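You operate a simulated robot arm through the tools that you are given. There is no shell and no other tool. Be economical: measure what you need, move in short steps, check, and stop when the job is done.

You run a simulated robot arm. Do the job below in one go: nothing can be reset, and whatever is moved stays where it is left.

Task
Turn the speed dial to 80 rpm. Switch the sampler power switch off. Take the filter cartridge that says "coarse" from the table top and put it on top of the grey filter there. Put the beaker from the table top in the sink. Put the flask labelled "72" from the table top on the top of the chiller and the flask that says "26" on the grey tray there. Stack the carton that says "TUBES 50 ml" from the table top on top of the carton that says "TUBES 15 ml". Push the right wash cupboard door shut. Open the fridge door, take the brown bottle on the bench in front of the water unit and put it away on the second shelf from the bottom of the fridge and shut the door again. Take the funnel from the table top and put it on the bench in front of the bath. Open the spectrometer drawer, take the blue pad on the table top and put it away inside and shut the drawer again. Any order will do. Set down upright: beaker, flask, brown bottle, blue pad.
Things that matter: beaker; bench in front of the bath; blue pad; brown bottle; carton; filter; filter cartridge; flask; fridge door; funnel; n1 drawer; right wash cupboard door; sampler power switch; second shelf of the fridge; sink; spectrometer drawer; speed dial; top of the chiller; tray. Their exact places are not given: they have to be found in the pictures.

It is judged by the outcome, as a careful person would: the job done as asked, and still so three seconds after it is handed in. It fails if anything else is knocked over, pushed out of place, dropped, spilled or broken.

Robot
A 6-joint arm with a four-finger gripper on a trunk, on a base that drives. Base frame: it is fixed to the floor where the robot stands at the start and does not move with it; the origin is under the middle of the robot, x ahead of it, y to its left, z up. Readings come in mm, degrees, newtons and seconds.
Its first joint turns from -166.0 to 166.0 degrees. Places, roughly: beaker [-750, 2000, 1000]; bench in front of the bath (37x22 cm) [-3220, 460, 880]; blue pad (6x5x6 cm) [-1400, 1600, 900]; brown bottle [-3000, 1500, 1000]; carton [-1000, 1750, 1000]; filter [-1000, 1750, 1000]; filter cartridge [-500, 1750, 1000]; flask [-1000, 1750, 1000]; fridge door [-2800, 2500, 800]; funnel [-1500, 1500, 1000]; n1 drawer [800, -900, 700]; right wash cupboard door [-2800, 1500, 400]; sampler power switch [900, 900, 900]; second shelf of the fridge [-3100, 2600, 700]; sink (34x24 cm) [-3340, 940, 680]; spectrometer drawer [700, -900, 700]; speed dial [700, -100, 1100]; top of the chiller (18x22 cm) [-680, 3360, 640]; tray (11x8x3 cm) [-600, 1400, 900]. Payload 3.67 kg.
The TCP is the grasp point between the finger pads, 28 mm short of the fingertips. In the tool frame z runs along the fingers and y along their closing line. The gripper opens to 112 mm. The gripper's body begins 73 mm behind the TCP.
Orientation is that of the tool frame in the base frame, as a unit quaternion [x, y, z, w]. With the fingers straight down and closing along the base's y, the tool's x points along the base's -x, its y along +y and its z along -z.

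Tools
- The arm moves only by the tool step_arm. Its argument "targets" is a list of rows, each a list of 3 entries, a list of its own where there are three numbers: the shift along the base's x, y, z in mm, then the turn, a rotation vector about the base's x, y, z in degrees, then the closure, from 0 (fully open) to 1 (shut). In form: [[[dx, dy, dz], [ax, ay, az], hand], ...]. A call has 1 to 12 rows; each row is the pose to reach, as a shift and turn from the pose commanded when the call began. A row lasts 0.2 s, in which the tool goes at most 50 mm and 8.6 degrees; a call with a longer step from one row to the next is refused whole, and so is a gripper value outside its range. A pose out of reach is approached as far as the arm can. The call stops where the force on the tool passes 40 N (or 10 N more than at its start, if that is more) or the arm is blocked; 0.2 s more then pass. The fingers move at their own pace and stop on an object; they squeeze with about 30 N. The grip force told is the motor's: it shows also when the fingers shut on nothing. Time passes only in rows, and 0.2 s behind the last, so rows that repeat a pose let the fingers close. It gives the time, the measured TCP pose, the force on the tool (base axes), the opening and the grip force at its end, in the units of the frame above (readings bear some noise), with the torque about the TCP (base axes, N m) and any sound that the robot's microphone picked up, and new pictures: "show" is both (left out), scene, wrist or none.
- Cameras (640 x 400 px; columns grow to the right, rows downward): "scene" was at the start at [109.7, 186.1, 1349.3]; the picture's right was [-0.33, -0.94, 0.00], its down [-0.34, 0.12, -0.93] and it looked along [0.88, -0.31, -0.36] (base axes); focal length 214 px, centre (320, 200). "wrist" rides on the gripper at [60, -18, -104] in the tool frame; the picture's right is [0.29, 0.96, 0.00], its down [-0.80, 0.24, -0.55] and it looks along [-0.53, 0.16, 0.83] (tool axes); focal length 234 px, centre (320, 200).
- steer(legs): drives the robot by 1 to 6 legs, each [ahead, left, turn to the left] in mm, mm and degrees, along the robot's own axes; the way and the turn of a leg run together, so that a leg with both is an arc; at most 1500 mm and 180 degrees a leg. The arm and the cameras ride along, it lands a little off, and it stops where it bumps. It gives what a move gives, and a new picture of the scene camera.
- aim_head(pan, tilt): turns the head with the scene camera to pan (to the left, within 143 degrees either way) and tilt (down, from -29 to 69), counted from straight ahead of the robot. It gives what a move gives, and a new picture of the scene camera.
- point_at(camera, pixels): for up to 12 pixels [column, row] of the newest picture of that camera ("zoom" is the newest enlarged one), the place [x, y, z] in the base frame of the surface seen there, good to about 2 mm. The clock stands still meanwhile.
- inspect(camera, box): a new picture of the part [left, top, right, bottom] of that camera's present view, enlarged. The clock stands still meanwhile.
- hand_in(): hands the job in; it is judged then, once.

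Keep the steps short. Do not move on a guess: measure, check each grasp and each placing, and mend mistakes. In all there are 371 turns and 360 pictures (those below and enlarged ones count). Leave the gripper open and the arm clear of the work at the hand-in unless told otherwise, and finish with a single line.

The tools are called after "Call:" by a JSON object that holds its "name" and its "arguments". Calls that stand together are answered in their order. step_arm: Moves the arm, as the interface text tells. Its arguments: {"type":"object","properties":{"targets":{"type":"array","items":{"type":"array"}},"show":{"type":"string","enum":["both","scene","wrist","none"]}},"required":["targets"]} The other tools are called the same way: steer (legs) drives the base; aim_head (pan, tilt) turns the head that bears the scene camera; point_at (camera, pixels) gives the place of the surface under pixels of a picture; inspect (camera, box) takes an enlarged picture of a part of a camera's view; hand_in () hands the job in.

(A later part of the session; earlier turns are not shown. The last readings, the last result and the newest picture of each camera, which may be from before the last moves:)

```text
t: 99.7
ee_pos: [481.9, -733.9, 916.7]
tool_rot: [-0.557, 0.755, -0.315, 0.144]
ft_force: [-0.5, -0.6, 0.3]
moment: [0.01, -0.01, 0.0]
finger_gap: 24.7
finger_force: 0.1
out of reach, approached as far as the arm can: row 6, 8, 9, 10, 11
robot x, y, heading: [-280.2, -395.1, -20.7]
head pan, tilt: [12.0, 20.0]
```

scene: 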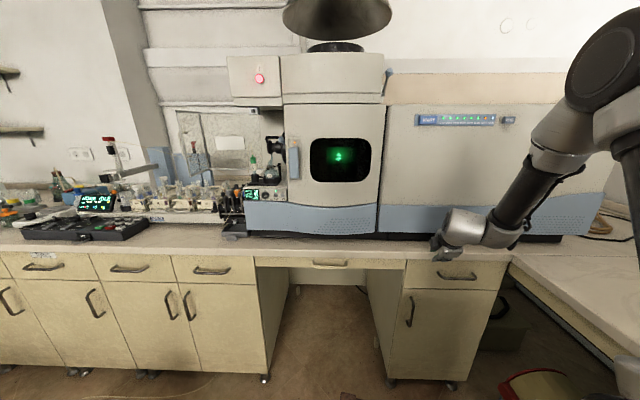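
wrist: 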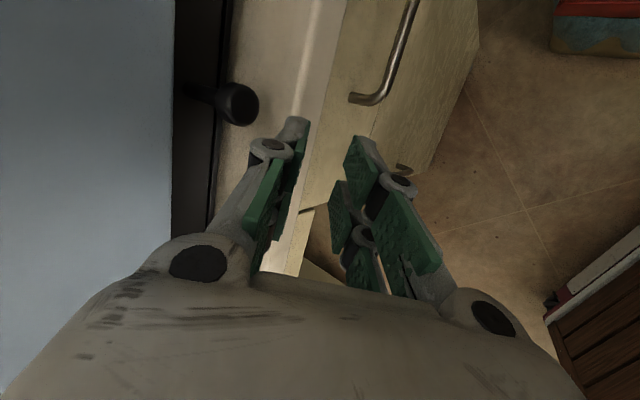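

The straight-wrist limit again. I lift away, take a steeper 60° pitch, and step the base back ~75 mm for a flatter forearm.

Call:
{"name": "step_arm", "arguments": {"targets": [[[-20, 0, 30], [3.3, 2.5, 2.9], 0.78], [[-40, -10, 60], [6.6, 5, 5.8], 0.78], [[-50, -20, 80], [9.8, 7.4, 8.7], 0.78], [[-50, -20, 80], [9.8, 7.4, 8.7], 0.78]], "show": "none"}}

Call:
{"name": "steer", "arguments": {"legs": [[-72, 20, 0]]}}

```text
t: 100.7
ee_pos: [432.7, -755.4, 999.9]
tool_rot: [-0.617, 0.743, -0.201, 0.164]
ft_force: [-0.7, 0.7, -0.5]
moment: [0.03, -0.03, 0.0]
finger_gap: 24.4
finger_force: 0.0
out of reach, approached as far as the arm can: row 1, 2
robot x, y, heading: [-279.7, -398.9, -20.8]
head pan, tilt: [12.0, 20.0]
```

```text
t: 101.7
ee_pos: [373.5, -711.6, 998.6]
tool_rot: [-0.617, 0.743, -0.202, 0.164]
ft_force: [-0.2, 0.5, -0.5]
moment: [0.01, -0.03, 0.0]
finger_gap: 24.8
finger_force: 0.0
robot x, y, heading: [-341.9, -355.4, -20.7]
head pan, tilt: [12.0, 20.0]
```

scene: 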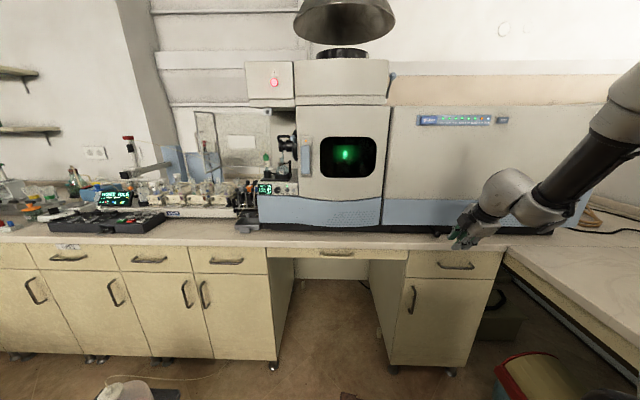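

Call:
{"name": "step_arm", "arguments": {"targets": [[[15, -25, -26], [0, 0, 0], 0.78], [[31, -50, -53], [0, 0, 0], 0.78], [[47, -74, -79], [0, 0, 0], 0.78], [[63, -99, -106], [0, 0, 0], 0.78], [[78.5, -123.7, -132], [0, 0, 0], 0.78], [[78.5, -123.7, -132], [0, 0, 0], 0.78]]}}

```text
t: 103.1
ee_pos: [453.7, -835.0, 866.9]
tool_rot: [-0.617, 0.742, -0.202, 0.164]
ft_force: [0.5, 0.4, 1.0]
moment: [-0.02, 0.03, -0.03]
finger_gap: 24.6
finger_force: 0.0
robot x, y, heading: [-339.9, -353.0, -20.7]
head pan, tilt: [12.0, 20.0]
```

scene: 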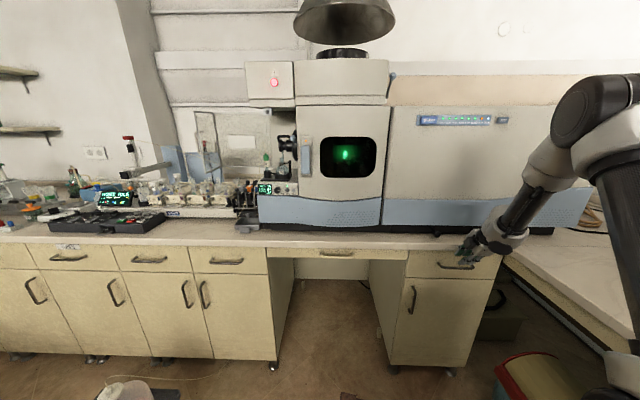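
wrist: 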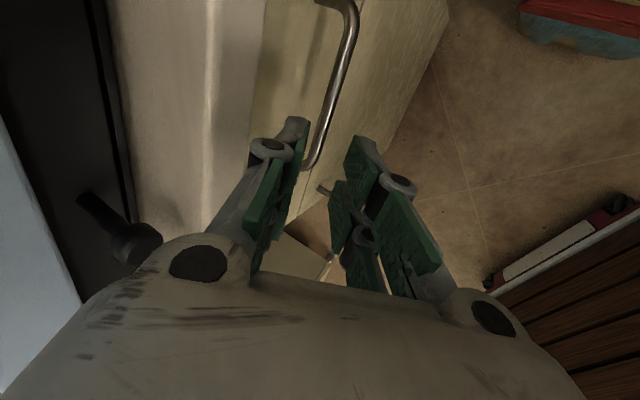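

The bar lines up between the fingers (offset ~4 mm toward the outer finger). Advance along the tool axis.

Call:
{"name": "step_arm", "arguments": {"targets": [[[20, -3.5, -36], [0, 0, 0], 0.78], [[37, -6.5, -67], [0, 0, 0], 0.78], [[45, -8, -83], [0, 0, 0], 0.78], [[47.5, -8.5, -87.5], [0, 0, 0], 0.78], [[47.5, -8.5, -87.5], [0, 0, 0], 0.78]]}}

```text
t: 104.3
ee_pos: [500.3, -844.0, 777.9]
tool_rot: [-0.617, 0.743, -0.202, 0.163]
ft_force: [-0.2, 0.5, -0.6]
moment: [0.0, 0.0, -0.03]
finger_gap: 24.7
finger_force: 0.2
robot x, y, heading: [-342.3, -351.3, -20.7]
head pan, tilt: [12.0, 20.0]
```

scene: 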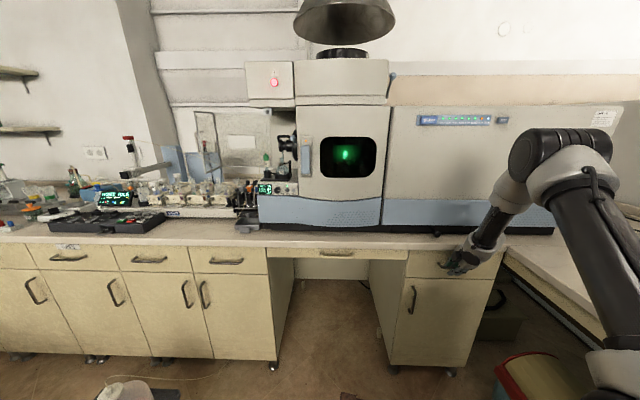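
wrist: 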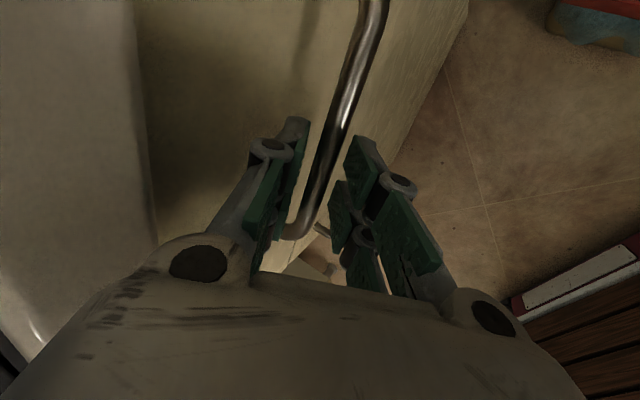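

Close on the bar, then pull with the base along the drawer's direction (280 mm).

Call:
{"name": "step_arm", "arguments": {"targets": [[[0, 0, 0], [0, 0, 0], 0.9], [[0, 0, 0], [0, 0, 0], 0.98], [[0, 0, 0], [0, 0, 0], 0.98], [[-15, 2.7, 0], [0, 0, 0], 0.98], [[-35, 6.3, 0], [0, 0, 0], 0.98]], "show": "none"}}

Call:
{"name": "steer", "arguments": {"legs": [[-100, -18, 0]]}}

```text
t: 105.5
ee_pos: [465.7, -838.2, 778.4]
tool_rot: [-0.616, 0.743, -0.201, 0.164]
ft_force: [0.9, -1.6, -2.4]
moment: [-0.12, 0.2, 0.14]
finger_gap: 10.7
finger_force: 45.0
robot x, y, heading: [-343.3, -355.2, -20.7]
head pan, tilt: [12.0, 20.0]
```

```text
t: 106.7
ee_pos: [364.0, -819.1, 778.0]
tool_rot: [-0.616, 0.743, -0.2, 0.165]
ft_force: [-2.2, -4.8, -6.1]
moment: [-0.47, 0.13, 0.15]
finger_gap: 10.8
finger_force: 44.5
robot x, y, heading: [-443.4, -333.1, -21.0]
head pan, tilt: [12.0, 20.0]
```

scene: 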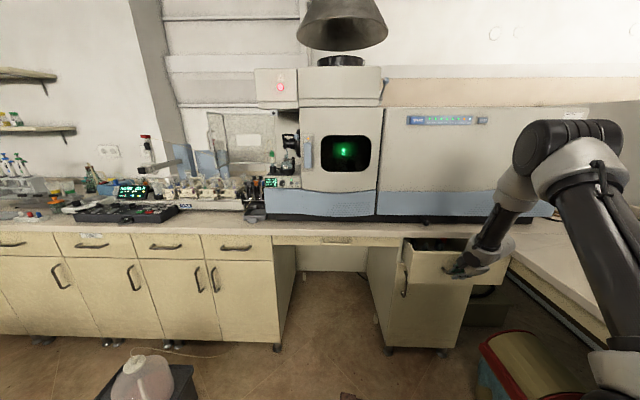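

It opens easily. Pull 130 mm further.

Call:
{"name": "steer", "arguments": {"legs": [[-130, -24, 0]]}}

Call:
{"name": "inspect", "arguments": {"camera": "scene", "box": [360, 200, 520, 300]}}

```text
t: 108.0
ee_pos: [233.3, -796.1, 778.7]
tool_rot: [-0.617, 0.743, -0.201, 0.163]
ft_force: [-0.4, -1.2, -3.0]
moment: [-0.26, 0.08, -0.03]
finger_gap: 10.5
finger_force: 45.0
robot x, y, heading: [-572.3, -310.3, -20.5]
head pan, tilt: [12.0, 20.0]
```

scene: 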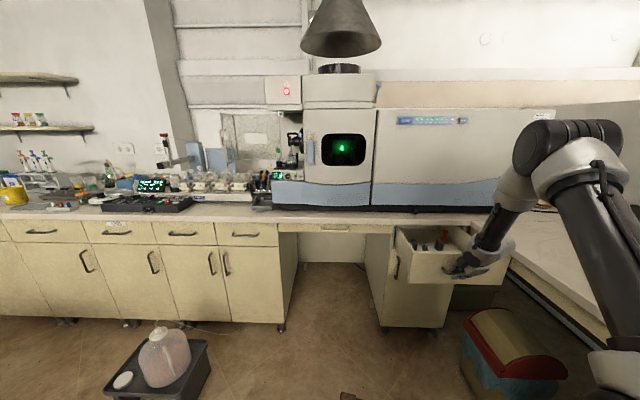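

```text
4.00 times, centred on (440, 250) of scene
```

zoom: 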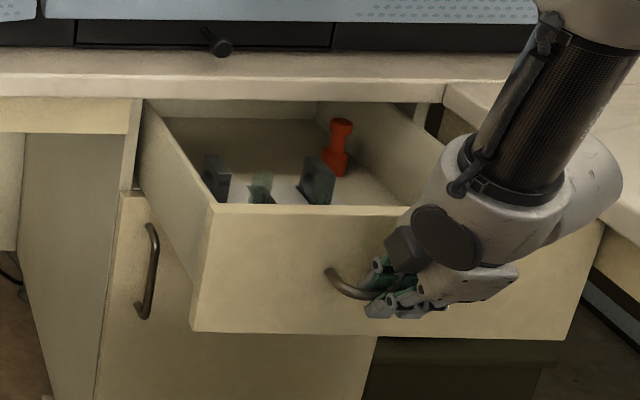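

Drawer is open ~265 mm and holds similar pads, so this is the right one. Release, back off along the tool axis, and measure the inside.

Call:
{"name": "point_at", "arguments": {"camera": "zoom", "pixels": [[218, 160], [260, 190], [318, 165], [340, 130], [165, 125], [300, 210], [340, 190], [180, 150], [390, 190], [240, 210]]}}

Call:
{"name": "step_arm", "arguments": {"targets": [[[0, 0, 0], [0, 0, 0], 0.85], [[0, 0, 0], [0, 0, 0], 0.78], [[-20, 3.5, 35], [0, 0, 0], 0.78], [[-40, 7.5, 70], [0, 0, 0], 0.78], [[-60, 12, 110], [0, 0, 0], 0.6], [[-80, 25, 155], [0, 0, 0], 0.5], [[-100, 40, 200], [0, 0, 0], 0.5]]}}

```text
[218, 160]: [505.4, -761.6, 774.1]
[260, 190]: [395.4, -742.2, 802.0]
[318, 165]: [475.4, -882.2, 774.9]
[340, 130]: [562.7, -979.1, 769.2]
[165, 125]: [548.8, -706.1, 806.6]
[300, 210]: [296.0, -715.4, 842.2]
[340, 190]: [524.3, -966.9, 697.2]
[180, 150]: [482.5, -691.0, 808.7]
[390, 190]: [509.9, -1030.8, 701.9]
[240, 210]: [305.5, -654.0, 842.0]
```

```text
refused: row 6 steps farther than a row can; nothing moved
```

Call:
{"name": "step_arm", "arguments": {"targets": [[[0, 0, 0], [0, 0, 0], 0.85], [[0, 0, 0], [0, 0, 0], 0.78], [[-20, 3.5, 35], [0, 0, 0], 0.78], [[-40, 7.5, 70], [0, 0, 0], 0.78], [[-60, 12, 110], [0, 0, 0], 0.6], [[-75, 20, 150], [0, 0, 0], 0.5], [[-90, 30, 190], [0, 0, 0], 0.5]]}}

```text
t: 109.5
ee_pos: [143.9, -765.7, 965.8]
tool_rot: [-0.617, 0.744, -0.2, 0.164]
ft_force: [0.6, 0.4, -1.8]
moment: [-0.03, 0.02, -0.04]
finger_gap: 55.8
finger_force: 0.0
robot x, y, heading: [-574.9, -313.4, -20.7]
head pan, tilt: [12.0, 20.0]
```

scene: 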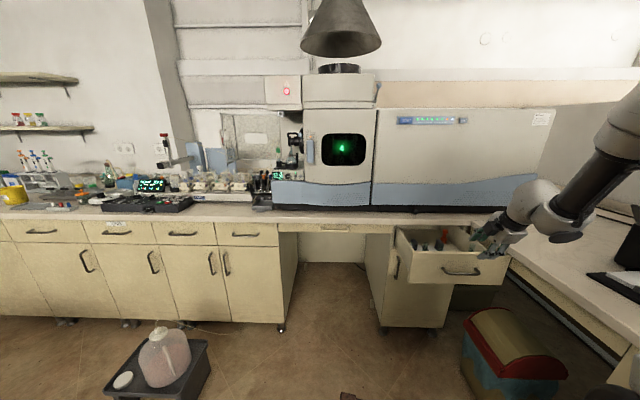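
wrist: 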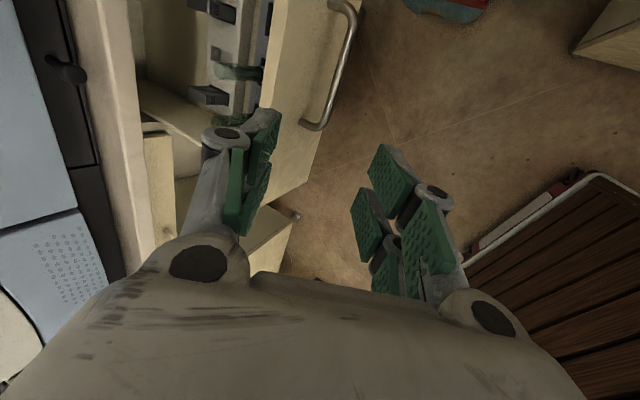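

Now fold to a tool-down travel pose.

Call:
{"name": "step_arm", "arguments": {"targets": [[[-15, 26, 32], [0.7, 3.7, 0], 0.5], [[-30, 52, 64], [1.4, 7.4, 0], 0.5], [[-45, 78, 95], [2, 11, 0], 0.5], [[-60, 104, 127], [2.7, 14.8, 0], 0.5], [[-76, 131, 158], [3.4, 18.5, 0], 0.5], [[-91, 157, 190], [4, 22, 0], 0.5], [[-106, 183, 221], [4.7, 25.8, 0], 0.5], [[-121, 209, 253], [5.4, 29.5, 0], 0.5], [[-136, 235, 284], [5.4, 29.5, 0], 0.5]], "show": "none"}}

Call:
{"name": "steer", "arguments": {"legs": [[0, 0, 20.7], [0, 1250, 0]]}}

Call:
{"name": "aim_head", "arguments": {"pan": 0, "tilt": 25}}

```text
t: 111.5
ee_pos: [7.5, -529.9, 1234.1]
tool_rot: [-0.634, 0.761, 0.043, 0.13]
ft_force: [0.1, -1.0, -0.2]
moment: [0.02, 0.01, 0.0]
finger_gap: 55.8
finger_force: 0.0
out of reach, approached as far as the arm can: row 3, 4, 5, 6, 7, 8, 9
robot x, y, heading: [-572.5, -311.9, -20.3]
head pan, tilt: [12.0, 20.0]
```

```text
t: 118.9
ee_pos: [49.5, 926.0, 1233.7]
tool_rot: [0.757, -0.639, -0.065, -0.122]
ft_force: [0.1, -0.2, -0.2]
moment: [-0.01, 0.01, 0.0]
finger_gap: 55.9
finger_force: 0.1
robot x, y, heading: [-574.9, 934.6, -0.4]
head pan, tilt: [12.0, 20.0]
```

scene: 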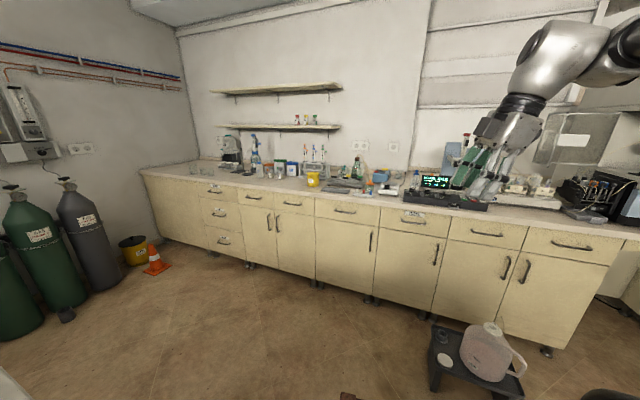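

```text
t: 119.7
ee_pos: [49.4, 926.1, 1232.8]
tool_rot: [0.757, -0.639, -0.065, -0.122]
ft_force: [0.0, -0.1, -0.6]
moment: [0.0, 0.0, 0.01]
finger_gap: 56.0
finger_force: 0.1
robot x, y, heading: [-571.1, 930.5, -0.2]
head pan, tilt: [0.0, 25.0]
```

scene: 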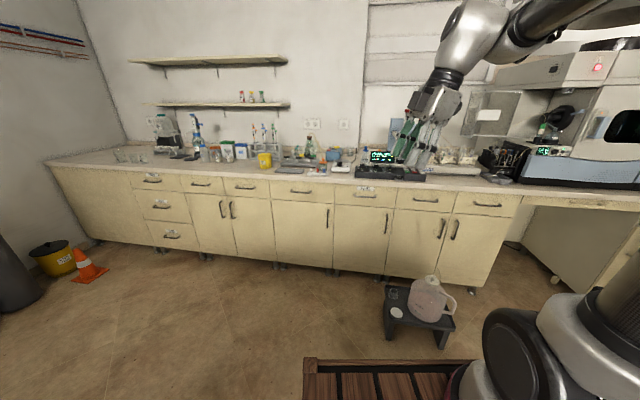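

Measure the cart's own front edge and the console; then drive closer.

Call:
{"name": "point_at", "arguments": {"camera": "scene", "pixels": [[308, 362], [470, 362], [308, 398], [386, 330], [390, 320], [425, 172], [360, 170], [375, 180]]}}

Call:
{"name": "inspect", "arguments": {"camera": "scene", "box": [320, 140, 480, 240]}}

```text
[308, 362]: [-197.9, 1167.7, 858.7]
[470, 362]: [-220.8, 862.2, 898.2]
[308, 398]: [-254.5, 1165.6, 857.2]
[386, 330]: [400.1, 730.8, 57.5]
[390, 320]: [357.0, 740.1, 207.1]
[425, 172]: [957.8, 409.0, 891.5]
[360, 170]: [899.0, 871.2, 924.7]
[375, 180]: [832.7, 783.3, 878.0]
```

```text
4.00 times, centred on (400, 190) of scene
```

zoom: 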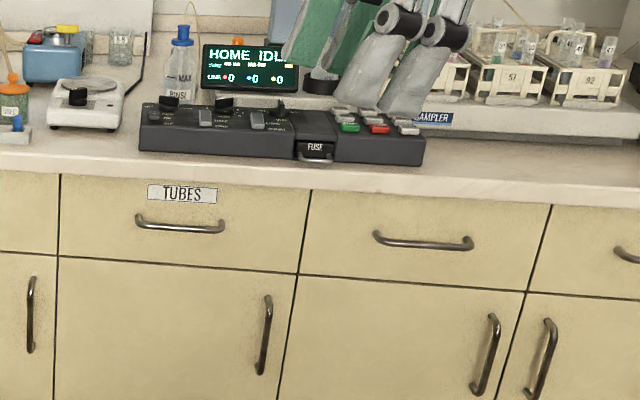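

The cart reaches 375 mm ahead and 235 mm to each side. I move to (60,1010), staying clear of the waste stand.

Call:
{"name": "steer", "arguments": {"legs": [[0, 80, 0], [600, 0, 0]]}}

Call:
{"name": "aim_head", "arguments": {"pan": -20, "tilt": 35}}

Call:
{"name": "inspect", "arguments": {"camera": "scene", "box": [200, 120, 440, 270]}}

```text
t: 121.0
ee_pos: [54.3, 1024.1, 1227.6]
tool_rot: [0.755, -0.643, -0.055, -0.113]
ft_force: [-0.5, -4.4, -0.5]
moment: [0.36, -0.02, 0.0]
finger_gap: 56.2
finger_force: 0.0
robot x, y, heading: [-562.9, 984.1, -1.0]
head pan, tilt: [0.0, 25.0]
stopped in leg 2: the robot was blocked; the commanded pose is now the measured one
```

scene: 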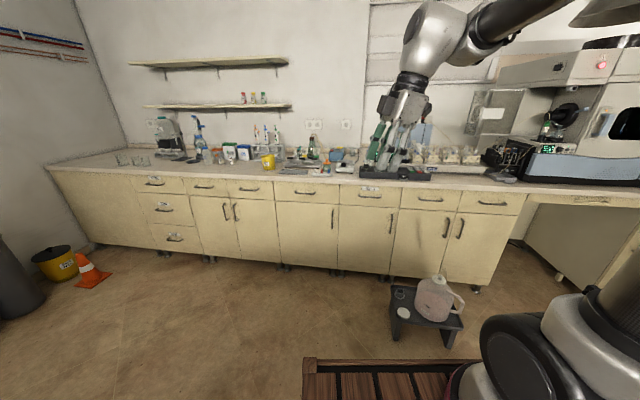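

```text
t: 121.8
ee_pos: [52.5, 1017.4, 1231.0]
tool_rot: [0.755, -0.643, -0.054, -0.112]
ft_force: [0.8, -0.3, 0.3]
moment: [0.05, -0.01, -0.02]
finger_gap: 55.8
finger_force: 0.0
robot x, y, heading: [-563.6, 985.4, -1.0]
head pan, tilt: [-20.0, 35.0]
```

scene: 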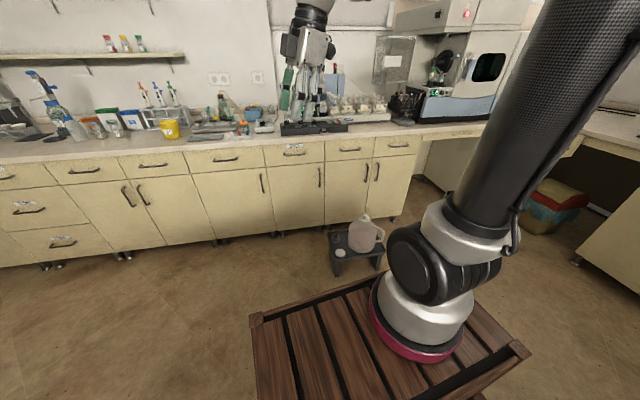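

```text
2.67 times, centred on (320, 195) of scene
```

zoom: 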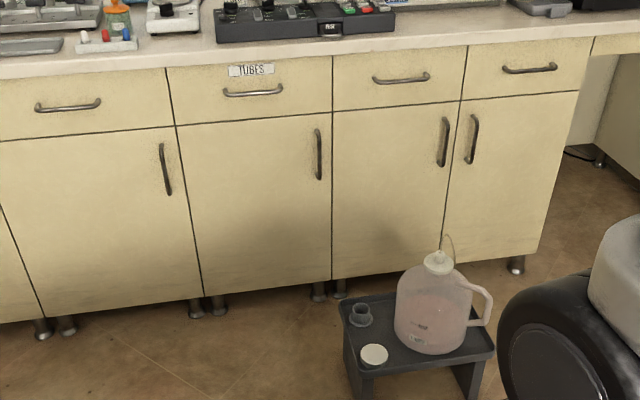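

Blocked: the cart's rear-left probably met the table. I ease right 40 mm and look at the table side.

Call:
{"name": "steer", "arguments": {"legs": [[0, -40, 0]]}}

Call:
{"name": "aim_head", "arguments": {"pan": 115, "tilt": 35}}

```text
t: 122.7
ee_pos: [51.9, 985.4, 1228.1]
tool_rot: [0.757, -0.643, -0.051, -0.11]
ft_force: [0.4, 0.1, 0.1]
moment: [0.0, 0.0, -0.02]
finger_gap: 55.9
finger_force: 0.2
robot x, y, heading: [-564.0, 952.7, -0.8]
head pan, tilt: [-20.0, 35.0]
```

scene: 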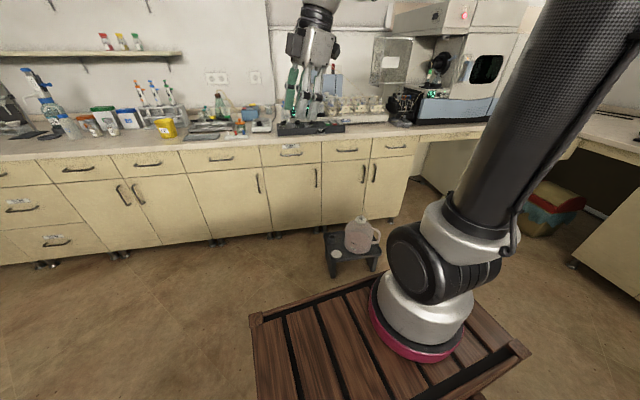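

```text
t: 124.9
ee_pos: [53.5, 984.9, 1227.9]
tool_rot: [0.757, -0.642, -0.053, -0.11]
ft_force: [-0.4, 0.6, 1.1]
moment: [0.0, 0.02, -0.03]
finger_gap: 55.8
finger_force: 0.0
robot x, y, heading: [-565.4, 954.1, -0.7]
head pan, tilt: [115.0, 35.0]
```

scene: 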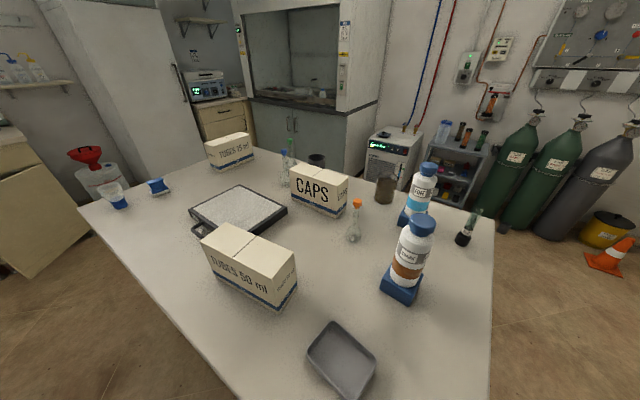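

Everything on the table stands. Measure table corners, and enlarge to identify items.

Call:
{"name": "point_at", "arguments": {"camera": "scene", "pixels": [[82, 205], [490, 235], [225, 390], [490, 390], [340, 365], [250, 280], [320, 205], [355, 235], [385, 195], [418, 220], [400, 285], [465, 240]]}}

Call:
{"name": "inspect", "arguments": {"camera": "scene", "box": [270, 130, 510, 280]}}

Call:
{"name": "inspect", "arguments": {"camera": "scene", "box": [80, 110, 320, 260]}}

```text
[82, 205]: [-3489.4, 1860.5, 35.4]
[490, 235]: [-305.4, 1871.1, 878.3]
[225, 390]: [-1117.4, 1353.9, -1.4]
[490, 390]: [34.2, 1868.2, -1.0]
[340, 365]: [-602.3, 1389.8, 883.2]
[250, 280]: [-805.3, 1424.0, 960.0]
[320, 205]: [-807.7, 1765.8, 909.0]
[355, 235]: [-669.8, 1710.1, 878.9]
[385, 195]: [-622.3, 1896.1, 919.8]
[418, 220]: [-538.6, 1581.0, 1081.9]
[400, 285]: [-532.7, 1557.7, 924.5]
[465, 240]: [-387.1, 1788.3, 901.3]
```

```text
2.67 times, centred on (390, 205) of scene
```

zoom: 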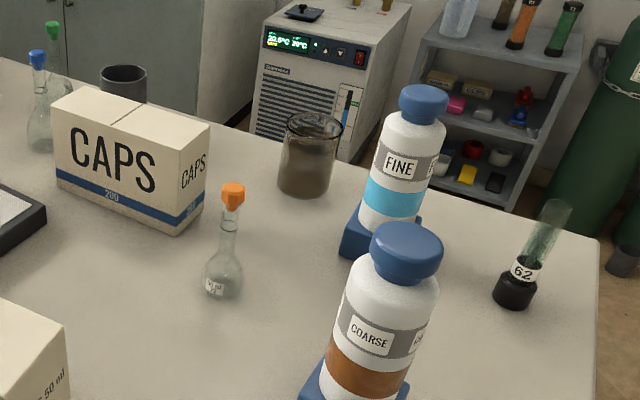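

```text
2.67 times, centred on (200, 185) of scene
```

zoom: 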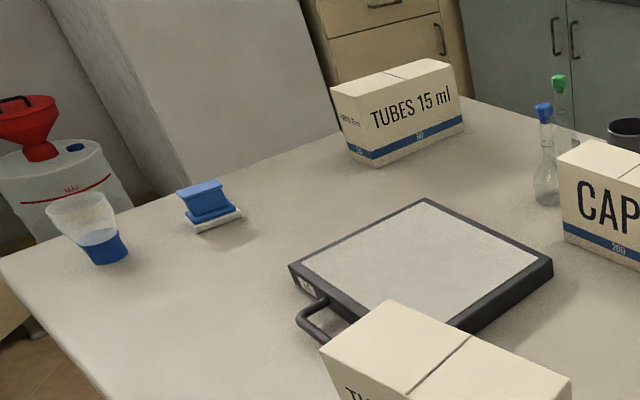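

Now forward 490 (cart front stays before the waste stand), then look at the console.

Call:
{"name": "steer", "arguments": {"legs": [[490, 0, 0.7]]}}

Call:
{"name": "aim_head", "arguments": {"pan": -8, "tilt": 25}}

Call:
{"name": "inspect", "arguments": {"camera": "scene", "box": [220, 140, 420, 265]}}

```text
t: 127.8
ee_pos: [539.0, 987.6, 1227.9]
tool_rot: [0.761, -0.638, -0.052, -0.109]
ft_force: [0.4, 0.3, 0.1]
moment: [-0.05, -0.04, -0.01]
finger_gap: 56.1
finger_force: 0.1
robot x, y, heading: [-81.9, 946.4, -0.3]
head pan, tilt: [115.0, 35.0]
```

scene: 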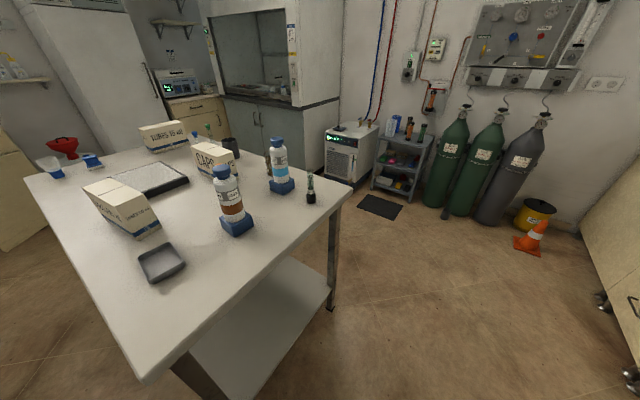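

```text
t: 129.8
ee_pos: [538.3, 988.1, 1228.6]
tool_rot: [0.76, -0.638, -0.053, -0.11]
ft_force: [-0.2, 0.6, 0.5]
moment: [0.02, 0.0, -0.01]
finger_gap: 56.1
finger_force: 0.1
robot x, y, heading: [-81.8, 944.3, -0.4]
head pan, tilt: [-8.0, 25.0]
```

scene: 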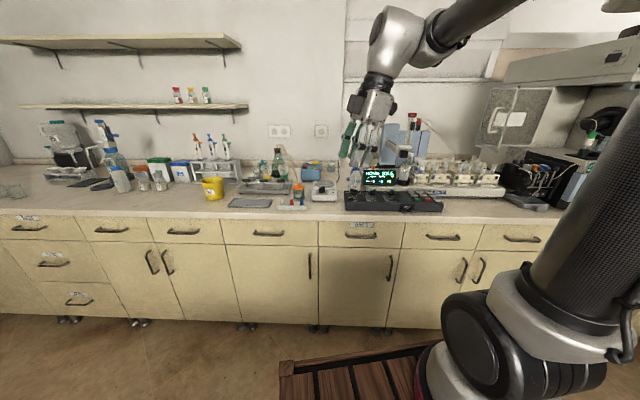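

```text
3.20 times, centred on (320, 202) of scene
```

zoom: 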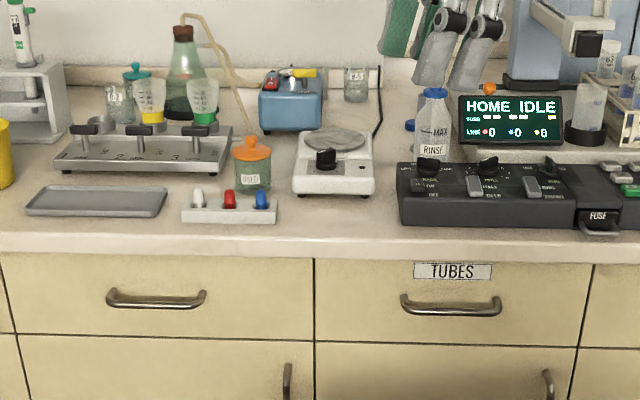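

Enlarge the console strongly to read its switches.

Call:
{"name": "inspect", "arguments": {"camera": "scene", "box": [336, 180, 416, 230]}}

Call:
{"name": "inspect", "arguments": {"camera": "scene", "box": [400, 180, 448, 210]}}

```text
8.00 times, centred on (376, 205) of scene
```

zoom: 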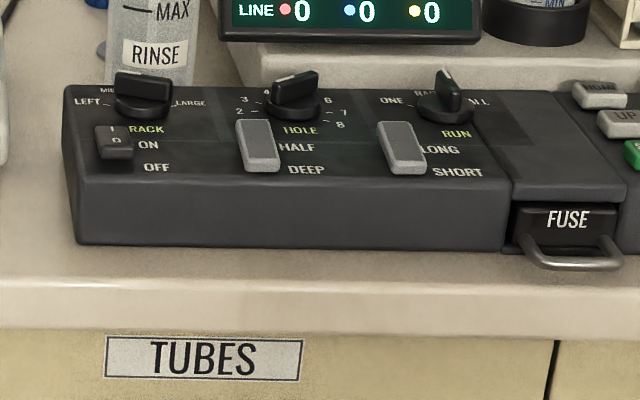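

```text
13.33 times, centred on (424, 195) of scene
```

zoom: 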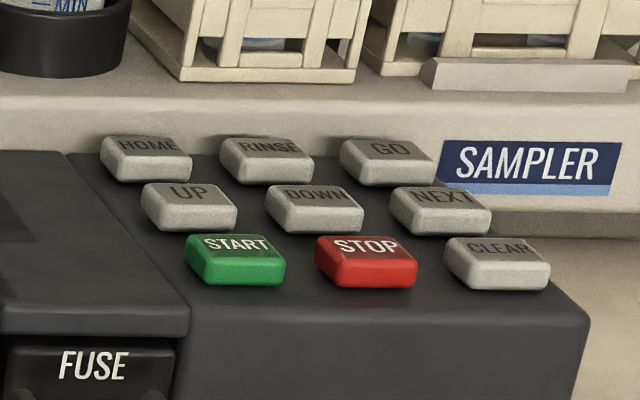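

The leftmost rocker (I/O, labels ON/OFF) is the power switch. Measure it with a stronger zoom.

Call:
{"name": "inspect", "arguments": {"camera": "scene", "box": [340, 188, 372, 208]}}

Call:
{"name": "point_at", "arguments": {"camera": "zoom", "pixels": [[230, 170], [230, 205], [230, 235], [230, 250], [205, 205], [255, 205], [300, 280], [150, 280], [300, 180], [130, 180], [320, 90]]}}

```text
16.00 times, centred on (356, 198) of scene
```

zoom: 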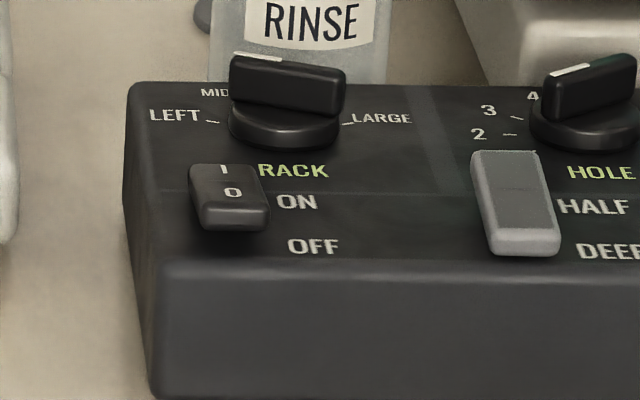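

```text
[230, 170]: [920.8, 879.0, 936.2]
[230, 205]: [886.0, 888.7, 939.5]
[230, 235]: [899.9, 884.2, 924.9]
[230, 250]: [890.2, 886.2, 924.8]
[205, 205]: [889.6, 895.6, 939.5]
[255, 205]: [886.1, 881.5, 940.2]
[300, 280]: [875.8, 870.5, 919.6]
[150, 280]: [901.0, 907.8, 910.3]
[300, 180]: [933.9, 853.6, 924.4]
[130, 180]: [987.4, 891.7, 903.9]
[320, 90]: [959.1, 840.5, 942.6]
```

The rocker's near "O" end stands raised at (888,888,940). I bring the closed fingertips above it.

Call:
{"name": "step_arm", "arguments": {"targets": [[[35, -10, -10], [-2, -1, -0.4], 0.8], [[75, -25, -20], [-4.5, -2, -0.8], 1], [[115, -40, -30], [-7, -3, -1.2], 1], [[155, -55, -40], [-9, -4, -1.6], 1], [[195, -70, -50], [-11, -5, -2], 1], [[235, -85, -65], [-13.3, -6, -2.3], 1], [[270, -95, -90], [-13.3, -6, -2.3], 1], [[300, -101, -120], [-13.3, -6, -2.3], 1], [[325, -101, -155], [-13.3, -6, -2.3], 1], [[340, -101, -190], [-13.3, -6, -2.3], 1], [[348, -101, -218], [-13.3, -6, -2.3], 1], [[348, -101, -218], [-13.3, -6, -2.3], 1]]}}

```text
t: 132.4
ee_pos: [858.2, 868.3, 981.0]
tool_rot: [0.756, -0.639, 0.04, -0.139]
ft_force: [0.0, -0.3, 0.8]
moment: [0.01, -0.03, -0.03]
finger_gap: 0.0
finger_force: 30.1
out of reach, approached as far as the arm can: row 1, 2, 3, 4, 5, 6, 7, 8, 9, 10, 11, 12
robot x, y, heading: [-80.0, 949.0, -0.2]
head pan, tilt: [-8.0, 25.0]
```

scene: 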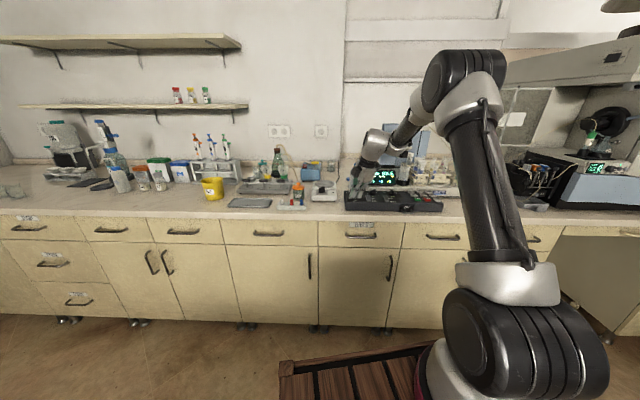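
wrist: 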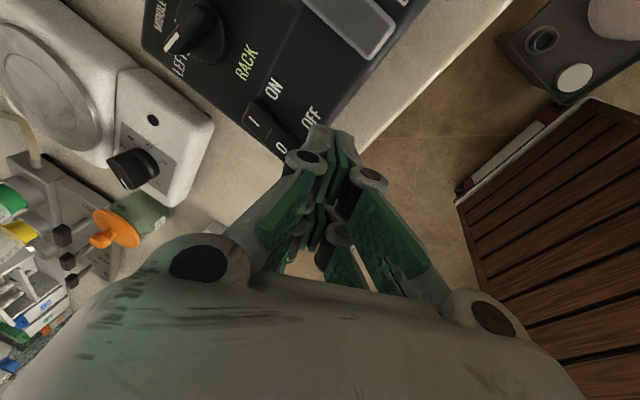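

The tips are at about (865,873,954), just short of the switch. Nudge toward it.

Call:
{"name": "step_arm", "arguments": {"targets": [[[10, 7, 4], [0, 0, 0], 1], [[20, 12, 6], [0, 0, 0], 1], [[24, 14, 6], [0, 0, 0], 1], [[24, 14, 6], [0, 0, 0], 1]], "show": "wrist"}}

```text
t: 133.4
ee_pos: [879.2, 881.7, 985.2]
tool_rot: [0.755, -0.639, 0.039, -0.142]
ft_force: [0.1, 0.0, 0.5]
moment: [-0.02, 0.0, 0.0]
finger_gap: 0.0
finger_force: 30.0
robot x, y, heading: [-80.0, 948.1, -0.5]
head pan, tilt: [-8.0, 25.0]
```

wrist: 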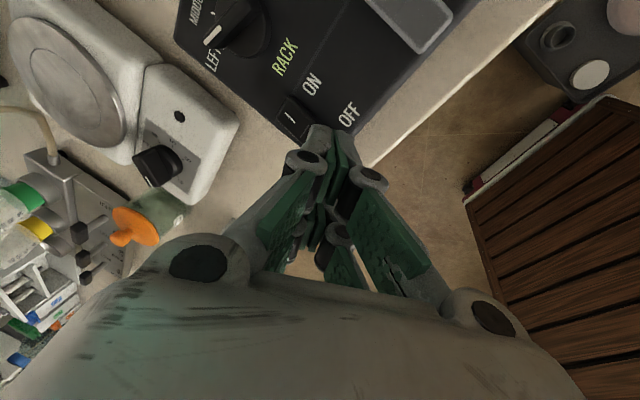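

The tip is now above the "O" end (886,886,958). Press down slowly.

Call:
{"name": "step_arm", "arguments": {"targets": [[[0, 0, -8], [0, 0, 0], 1], [[0, 0, -14], [0, 0, 0], 1], [[0, 0, -18], [0, 0, 0], 1], [[0, 0, -21], [0, 0, 0], 1], [[0, 0, -24], [0, 0, 0], 1], [[0, 0, -27], [0, 0, 0], 1]], "show": "wrist"}}

```text
t: 134.8
ee_pos: [879.7, 882.7, 961.6]
tool_rot: [0.755, -0.639, 0.04, -0.14]
ft_force: [-4.2, 1.2, 17.7]
moment: [-0.1, 0.06, -0.05]
finger_gap: 0.0
finger_force: 29.5
robot x, y, heading: [-76.3, 947.9, -0.6]
head pan, tilt: [-8.0, 25.0]
```

wrist: 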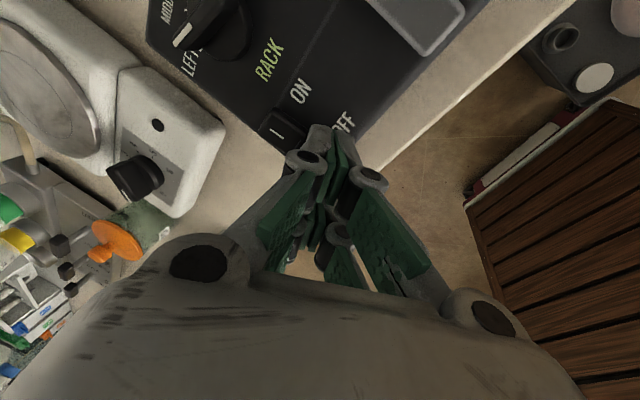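

Force 18 N, the "I" end seems to rise; press a little more.

Call:
{"name": "step_arm", "arguments": {"targets": [[[0, 0, -2], [0, 0, 0], 1], [[0, 0, -4], [0, 0, 0], 1], [[0, 0, -6], [0, 0, 0], 1]], "show": "none"}}

Call:
{"name": "inspect", "arguments": {"camera": "wrist", "box": [224, 80, 384, 180]}}

```text
t: 135.3
ee_pos: [879.3, 881.0, 961.9]
tool_rot: [0.755, -0.639, 0.042, -0.141]
ft_force: [-11.9, -0.3, 15.8]
moment: [-0.12, 0.32, -0.09]
finger_gap: 0.0
finger_force: 29.6
robot x, y, heading: [-81.7, 944.1, -0.3]
head pan, tilt: [-8.0, 25.0]
stopped in row 2: the force on the tool passed its limit at 43 N (the readings are from after the stop); the commanded pose is now the measured one
```

```text
4.00 times, centred on (304, 130) of wrist
```

zoom: 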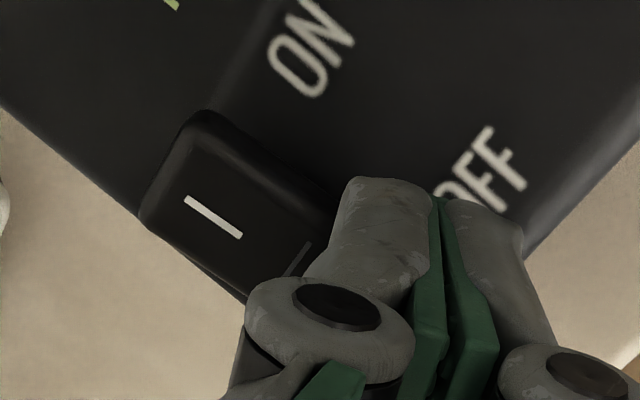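

It is hard against something now. Lift and check the rocker.

Call:
{"name": "step_arm", "arguments": {"targets": [[[-10, 0, 25], [0, 0, 0], 1], [[-40, 0, 55], [0, 0, 0], 1], [[-80, 0, 70], [0, 0, 0], 1]]}}

Call:
{"name": "inspect", "arguments": {"camera": "wrist", "box": [224, 60, 416, 180]}}

Call:
{"name": "inspect", "arguments": {"camera": "scene", "box": [340, 188, 372, 208]}}

```text
t: 136.1
ee_pos: [802.3, 881.3, 1031.0]
tool_rot: [0.755, -0.639, 0.041, -0.141]
ft_force: [0.1, -0.4, -0.7]
moment: [0.03, 0.04, 0.0]
finger_gap: 0.0
finger_force: 30.1
robot x, y, heading: [-82.4, 943.9, -0.5]
head pan, tilt: [-8.0, 25.0]
```

scene: 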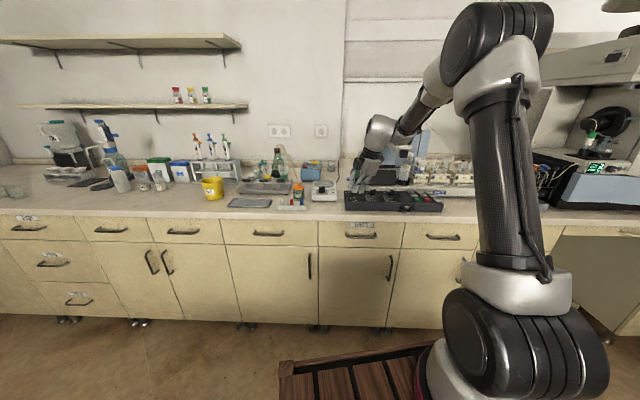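
wrist: 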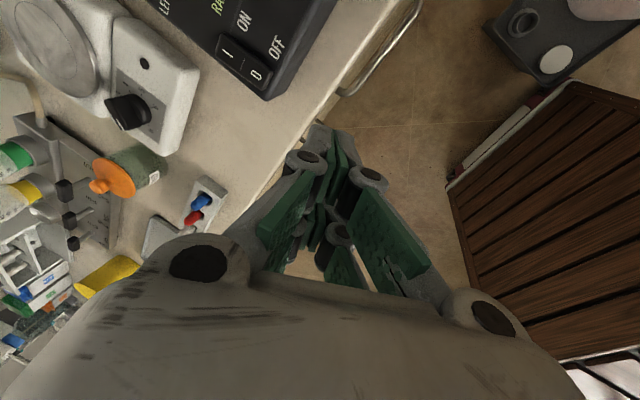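

```text
3.33 times, centred on (320, 120) of wrist
```

zoom: 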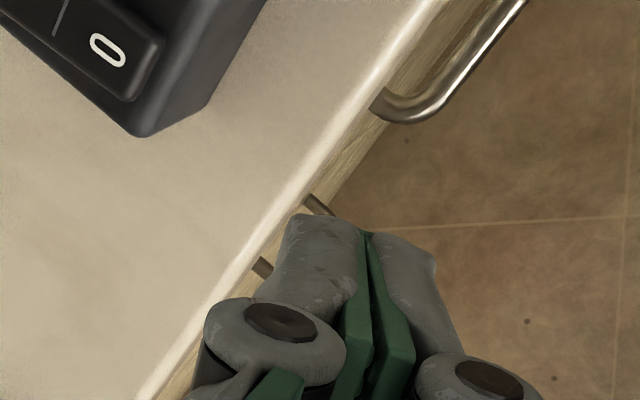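

```text
16.00 times, centred on (356, 198) of scene
```

zoom: 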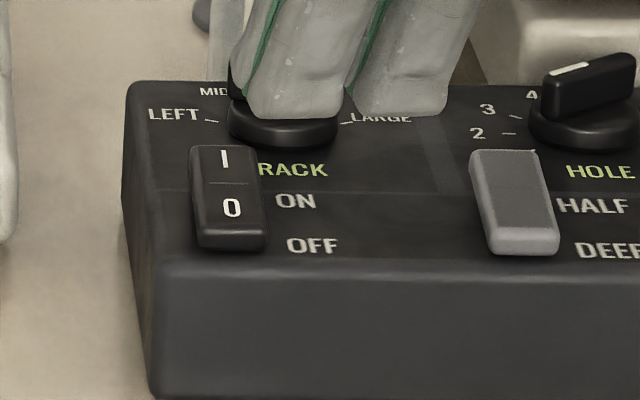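

The rocker has clearly tipped to "O". I move the arm aside and check the display.

Call:
{"name": "step_arm", "arguments": {"targets": [[[-40, 20, 20], [0, 0, 0], 0.8], [[-80, 40, 50], [0, 0, 0], 0.6], [[-120, 50, 90], [0, 0, 0], 0.5], [[-160, 50, 120], [0, 0, 0], 0.5], [[-200, 50, 150], [0, 0, 0], 0.5]], "show": "none"}}

Call:
{"name": "inspect", "arguments": {"camera": "scene", "box": [336, 150, 448, 220]}}

```text
refused: row 2 steps farther than a row can; nothing moved
```

```text
5.71 times, centred on (392, 185) of scene
```

zoom: 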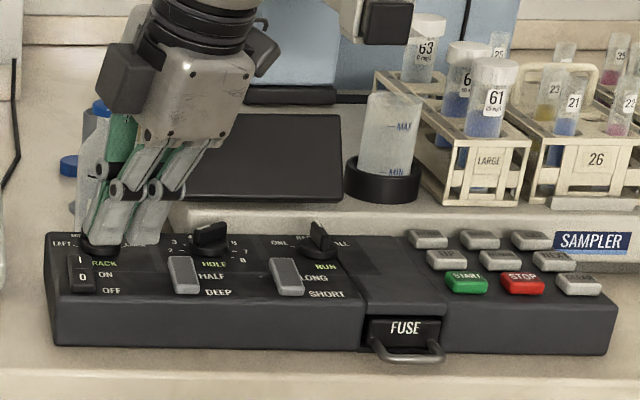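

The display is dark: the sampler is off. Fold the arm to an upright travel pose.

Call:
{"name": "step_arm", "arguments": {"targets": [[[-35, 8, 25], [-1.5, 2.3, 0], 0.8], [[-70, 16, 50], [-3, 4.6, 0], 0.6], [[-105, 24, 75], [-4.6, 6.9, 0], 0.5], [[-140, 32, 100], [-6.1, 9.2, 0], 0.5], [[-175, 40, 125], [-7.6, 11.5, 0], 0.5], [[-210, 50, 150], [-9.2, 13.8, 0], 0.5], [[-250, 57, 175], [-9.2, 13.8, 0], 0.5], [[-284, 62, 199], [-9.2, 13.8, 0], 0.5]], "show": "none"}}

Call:
{"name": "step_arm", "arguments": {"targets": [[[0, 0, 0], [0, 0, -8.4], 0.5], [[0, 0, 0], [0, 0, -16.8], 0.5], [[0, 0, 0], [0, 0, -25.2], 0.5], [[0, 0, 0], [0, 0, -33.6], 0.5], [[0, 0, 0], [0, 0, -42], 0.5], [[0, 0, 0], [0, 0, -50.4], 0.5], [[0, 0, 0], [0, 0, -58.8], 0.5], [[0, 0, 0], [0, 0, -67.2], 0.5], [[0, 0, 0], [0, 0, -75.6], 0.5], [[0, 0, 0], [0, 0, -84], 0.5], [[0, 0, 0], [0, 0, -92], 0.5], [[0, 0, 0], [0, 0, -99.5], 0.5]], "show": "none"}}

```text
t: 137.9
ee_pos: [523.9, 943.2, 1208.1]
tool_rot: [0.757, -0.64, -0.06, -0.122]
ft_force: [0.1, -0.1, -0.4]
moment: [0.0, 0.07, 0.04]
finger_gap: 56.0
finger_force: 0.0
out of reach, approached as far as the arm can: row 1, 2, 3, 4, 5, 6, 7, 8
robot x, y, heading: [-74.8, 948.6, -0.2]
head pan, tilt: [-8.0, 25.0]
```

```text
t: 140.5
ee_pos: [518.8, 925.5, 1180.0]
tool_rot: [-0.08, 0.979, 0.075, 0.172]
ft_force: [0.0, 0.3, 0.3]
moment: [-0.01, 0.02, 0.03]
finger_gap: 56.1
finger_force: 0.1
out of reach, approached as far as the arm can: row 3, 4, 5, 6, 7, 8, 9, 10, 11, 12
robot x, y, heading: [-81.9, 946.0, -0.2]
head pan, tilt: [-8.0, 25.0]
```

The tool is still tilted 20°, something limits it. Try at a longer reach to level the tool downward.

Call:
{"name": "step_arm", "arguments": {"targets": [[[30, 5, 0], [-1.7, 3.2, 0], 0.5], [[60, 10, 0], [-3.4, 6.4, 0], 0.5], [[90, 15, 0], [-5.1, 9.6, 0], 0.5], [[120, 20, 0], [-6.8, 12.8, 0], 0.5], [[140, 20, 0], [-8.5, 16, 0], 0.5], [[160, 20, 0], [-10, 18.7, 0], 0.5], [[160, 20, 0], [-10, 18.7, 0], 0.5]]}}

```text
t: 142.1
ee_pos: [672.5, 940.8, 1150.7]
tool_rot: [-0.082, 0.988, 0.124, 0.044]
ft_force: [0.7, 0.7, 0.1]
moment: [-0.01, 0.01, 0.0]
finger_gap: 55.9
finger_force: 0.0
out of reach, approached as far as the arm can: row 1, 2, 3, 4, 5, 6, 7
robot x, y, heading: [-78.3, 948.7, -0.3]
head pan, tilt: [-8.0, 25.0]
```

scene: 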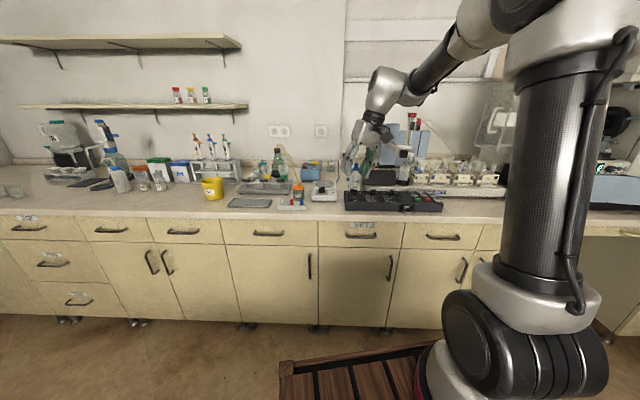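
wrist: 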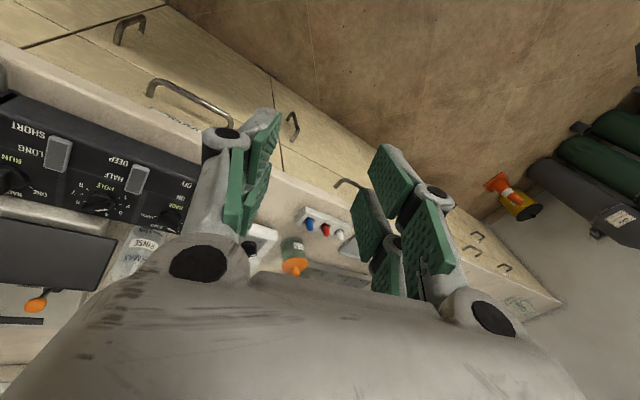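

The forearm-roll joint sits at its end stop (wrong wrist branch). I back away to free floor and unwind it deliberately.

Call:
{"name": "steer", "arguments": {"legs": [[-480, 0, 0]]}}

Call:
{"name": "step_arm", "arguments": {"targets": [[[0, 0, 0], [0, 0, 8.4], 0.5], [[0, 0, 0], [0, 0, 16.8], 0.5], [[0, 0, 0], [0, 0, 25.2], 0.5], [[0, 0, 0], [0, 0, 33.6], 0.5], [[0, 0, 0], [0, 0, 42], 0.5], [[0, 0, 0], [0, 0, 50.4], 0.5], [[0, 0, 0], [0, 0, 58.8], 0.5], [[0, 0, 0], [0, 0, 67.2], 0.5], [[0, 0, 0], [0, 0, 75.6], 0.5], [[0, 0, 0], [0, 0, 84], 0.5], [[0, 0, 0], [0, 0, 92], 0.5], [[0, 0, 0], [0, 0, 99.5], 0.5]], "show": "none"}}

```text
t: 145.0
ee_pos: [180.9, 944.4, 1151.7]
tool_rot: [-0.085, 0.988, 0.124, 0.044]
ft_force: [0.5, 0.8, -0.5]
moment: [-0.01, 0.01, -0.01]
finger_gap: 56.0
finger_force: 0.0
robot x, y, heading: [-571.1, 949.6, -0.1]
head pan, tilt: [-8.0, 25.0]
```

scene: 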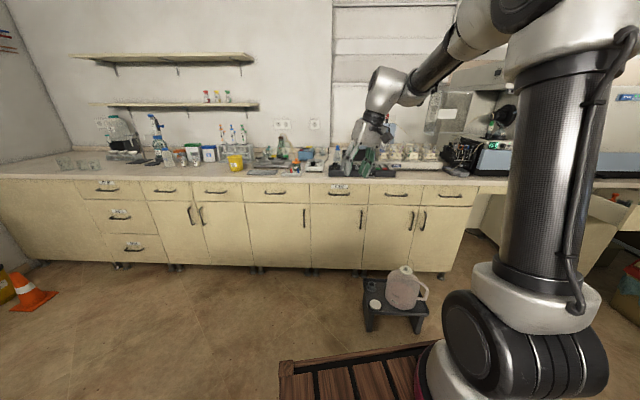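

```text
t: 147.6
ee_pos: [177.4, 1006.5, 1141.8]
tool_rot: [0.785, -0.59, -0.183, -0.037]
ft_force: [1.1, 0.7, 0.4]
moment: [0.02, -0.02, 0.02]
finger_gap: 56.2
finger_force: 0.0
out of reach, approached as far as the arm can: row 4, 5, 6, 7, 8, 9, 10, 11, 12
robot x, y, heading: [-571.7, 951.7, -0.2]
head pan, tilt: [-8.0, 25.0]
```

Call:
{"name": "step_arm", "arguments": {"targets": [[[10, -10, 10], [-2.8, -7.8, -1.6], 0.5], [[25, -20, 20], [-5.6, -15.5, -3.1], 0.5], [[45, -30, 35], [-8.4, -23.3, -4.7], 0.5], [[65, -40, 50], [-11.2, -31.1, -6.2], 0.5], [[90, -50, 70], [-14, -38.9, -7.8], 0.5], [[115, -60, 95], [-16.9, -46.6, -9.3], 0.5], [[140, -70, 120], [-19.7, -54.4, -10.9], 0.5], [[165, -80, 145], [-22.5, -62.2, -12.4], 0.5], [[190, -90, 175], [-25.3, -69.9, -14], 0.5], [[210, -100, 205], [-28.1, -77.7, -15.5], 0.5], [[230, -115, 230], [-30.9, -85.5, -17.1], 0.5], [[248, -128, 250], [-33.7, -93.2, -18.6], 0.5]], "show": "scene"}}

```text
t: 150.2
ee_pos: [424.9, 876.8, 1392.9]
tool_rot: [0.555, -0.509, 0.601, -0.268]
ft_force: [-0.3, -0.9, 0.6]
moment: [0.02, 0.01, 0.07]
finger_gap: 55.9
finger_force: 0.1
out of reach, approached as far as the arm can: row 1, 2, 3, 4, 5, 6, 7, 8, 9, 10, 11
robot x, y, heading: [-571.8, 946.4, 0.3]
head pan, tilt: [-8.0, 25.0]
```

scene: 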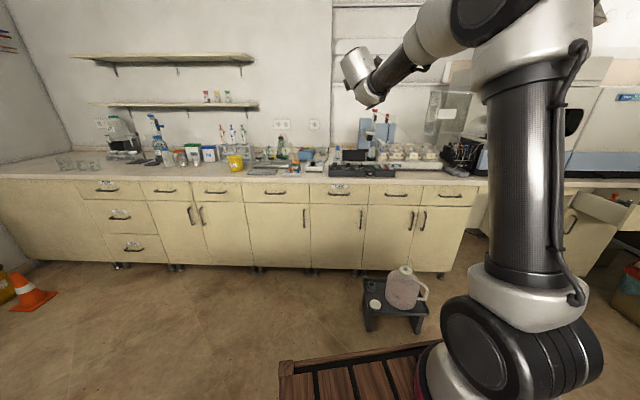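

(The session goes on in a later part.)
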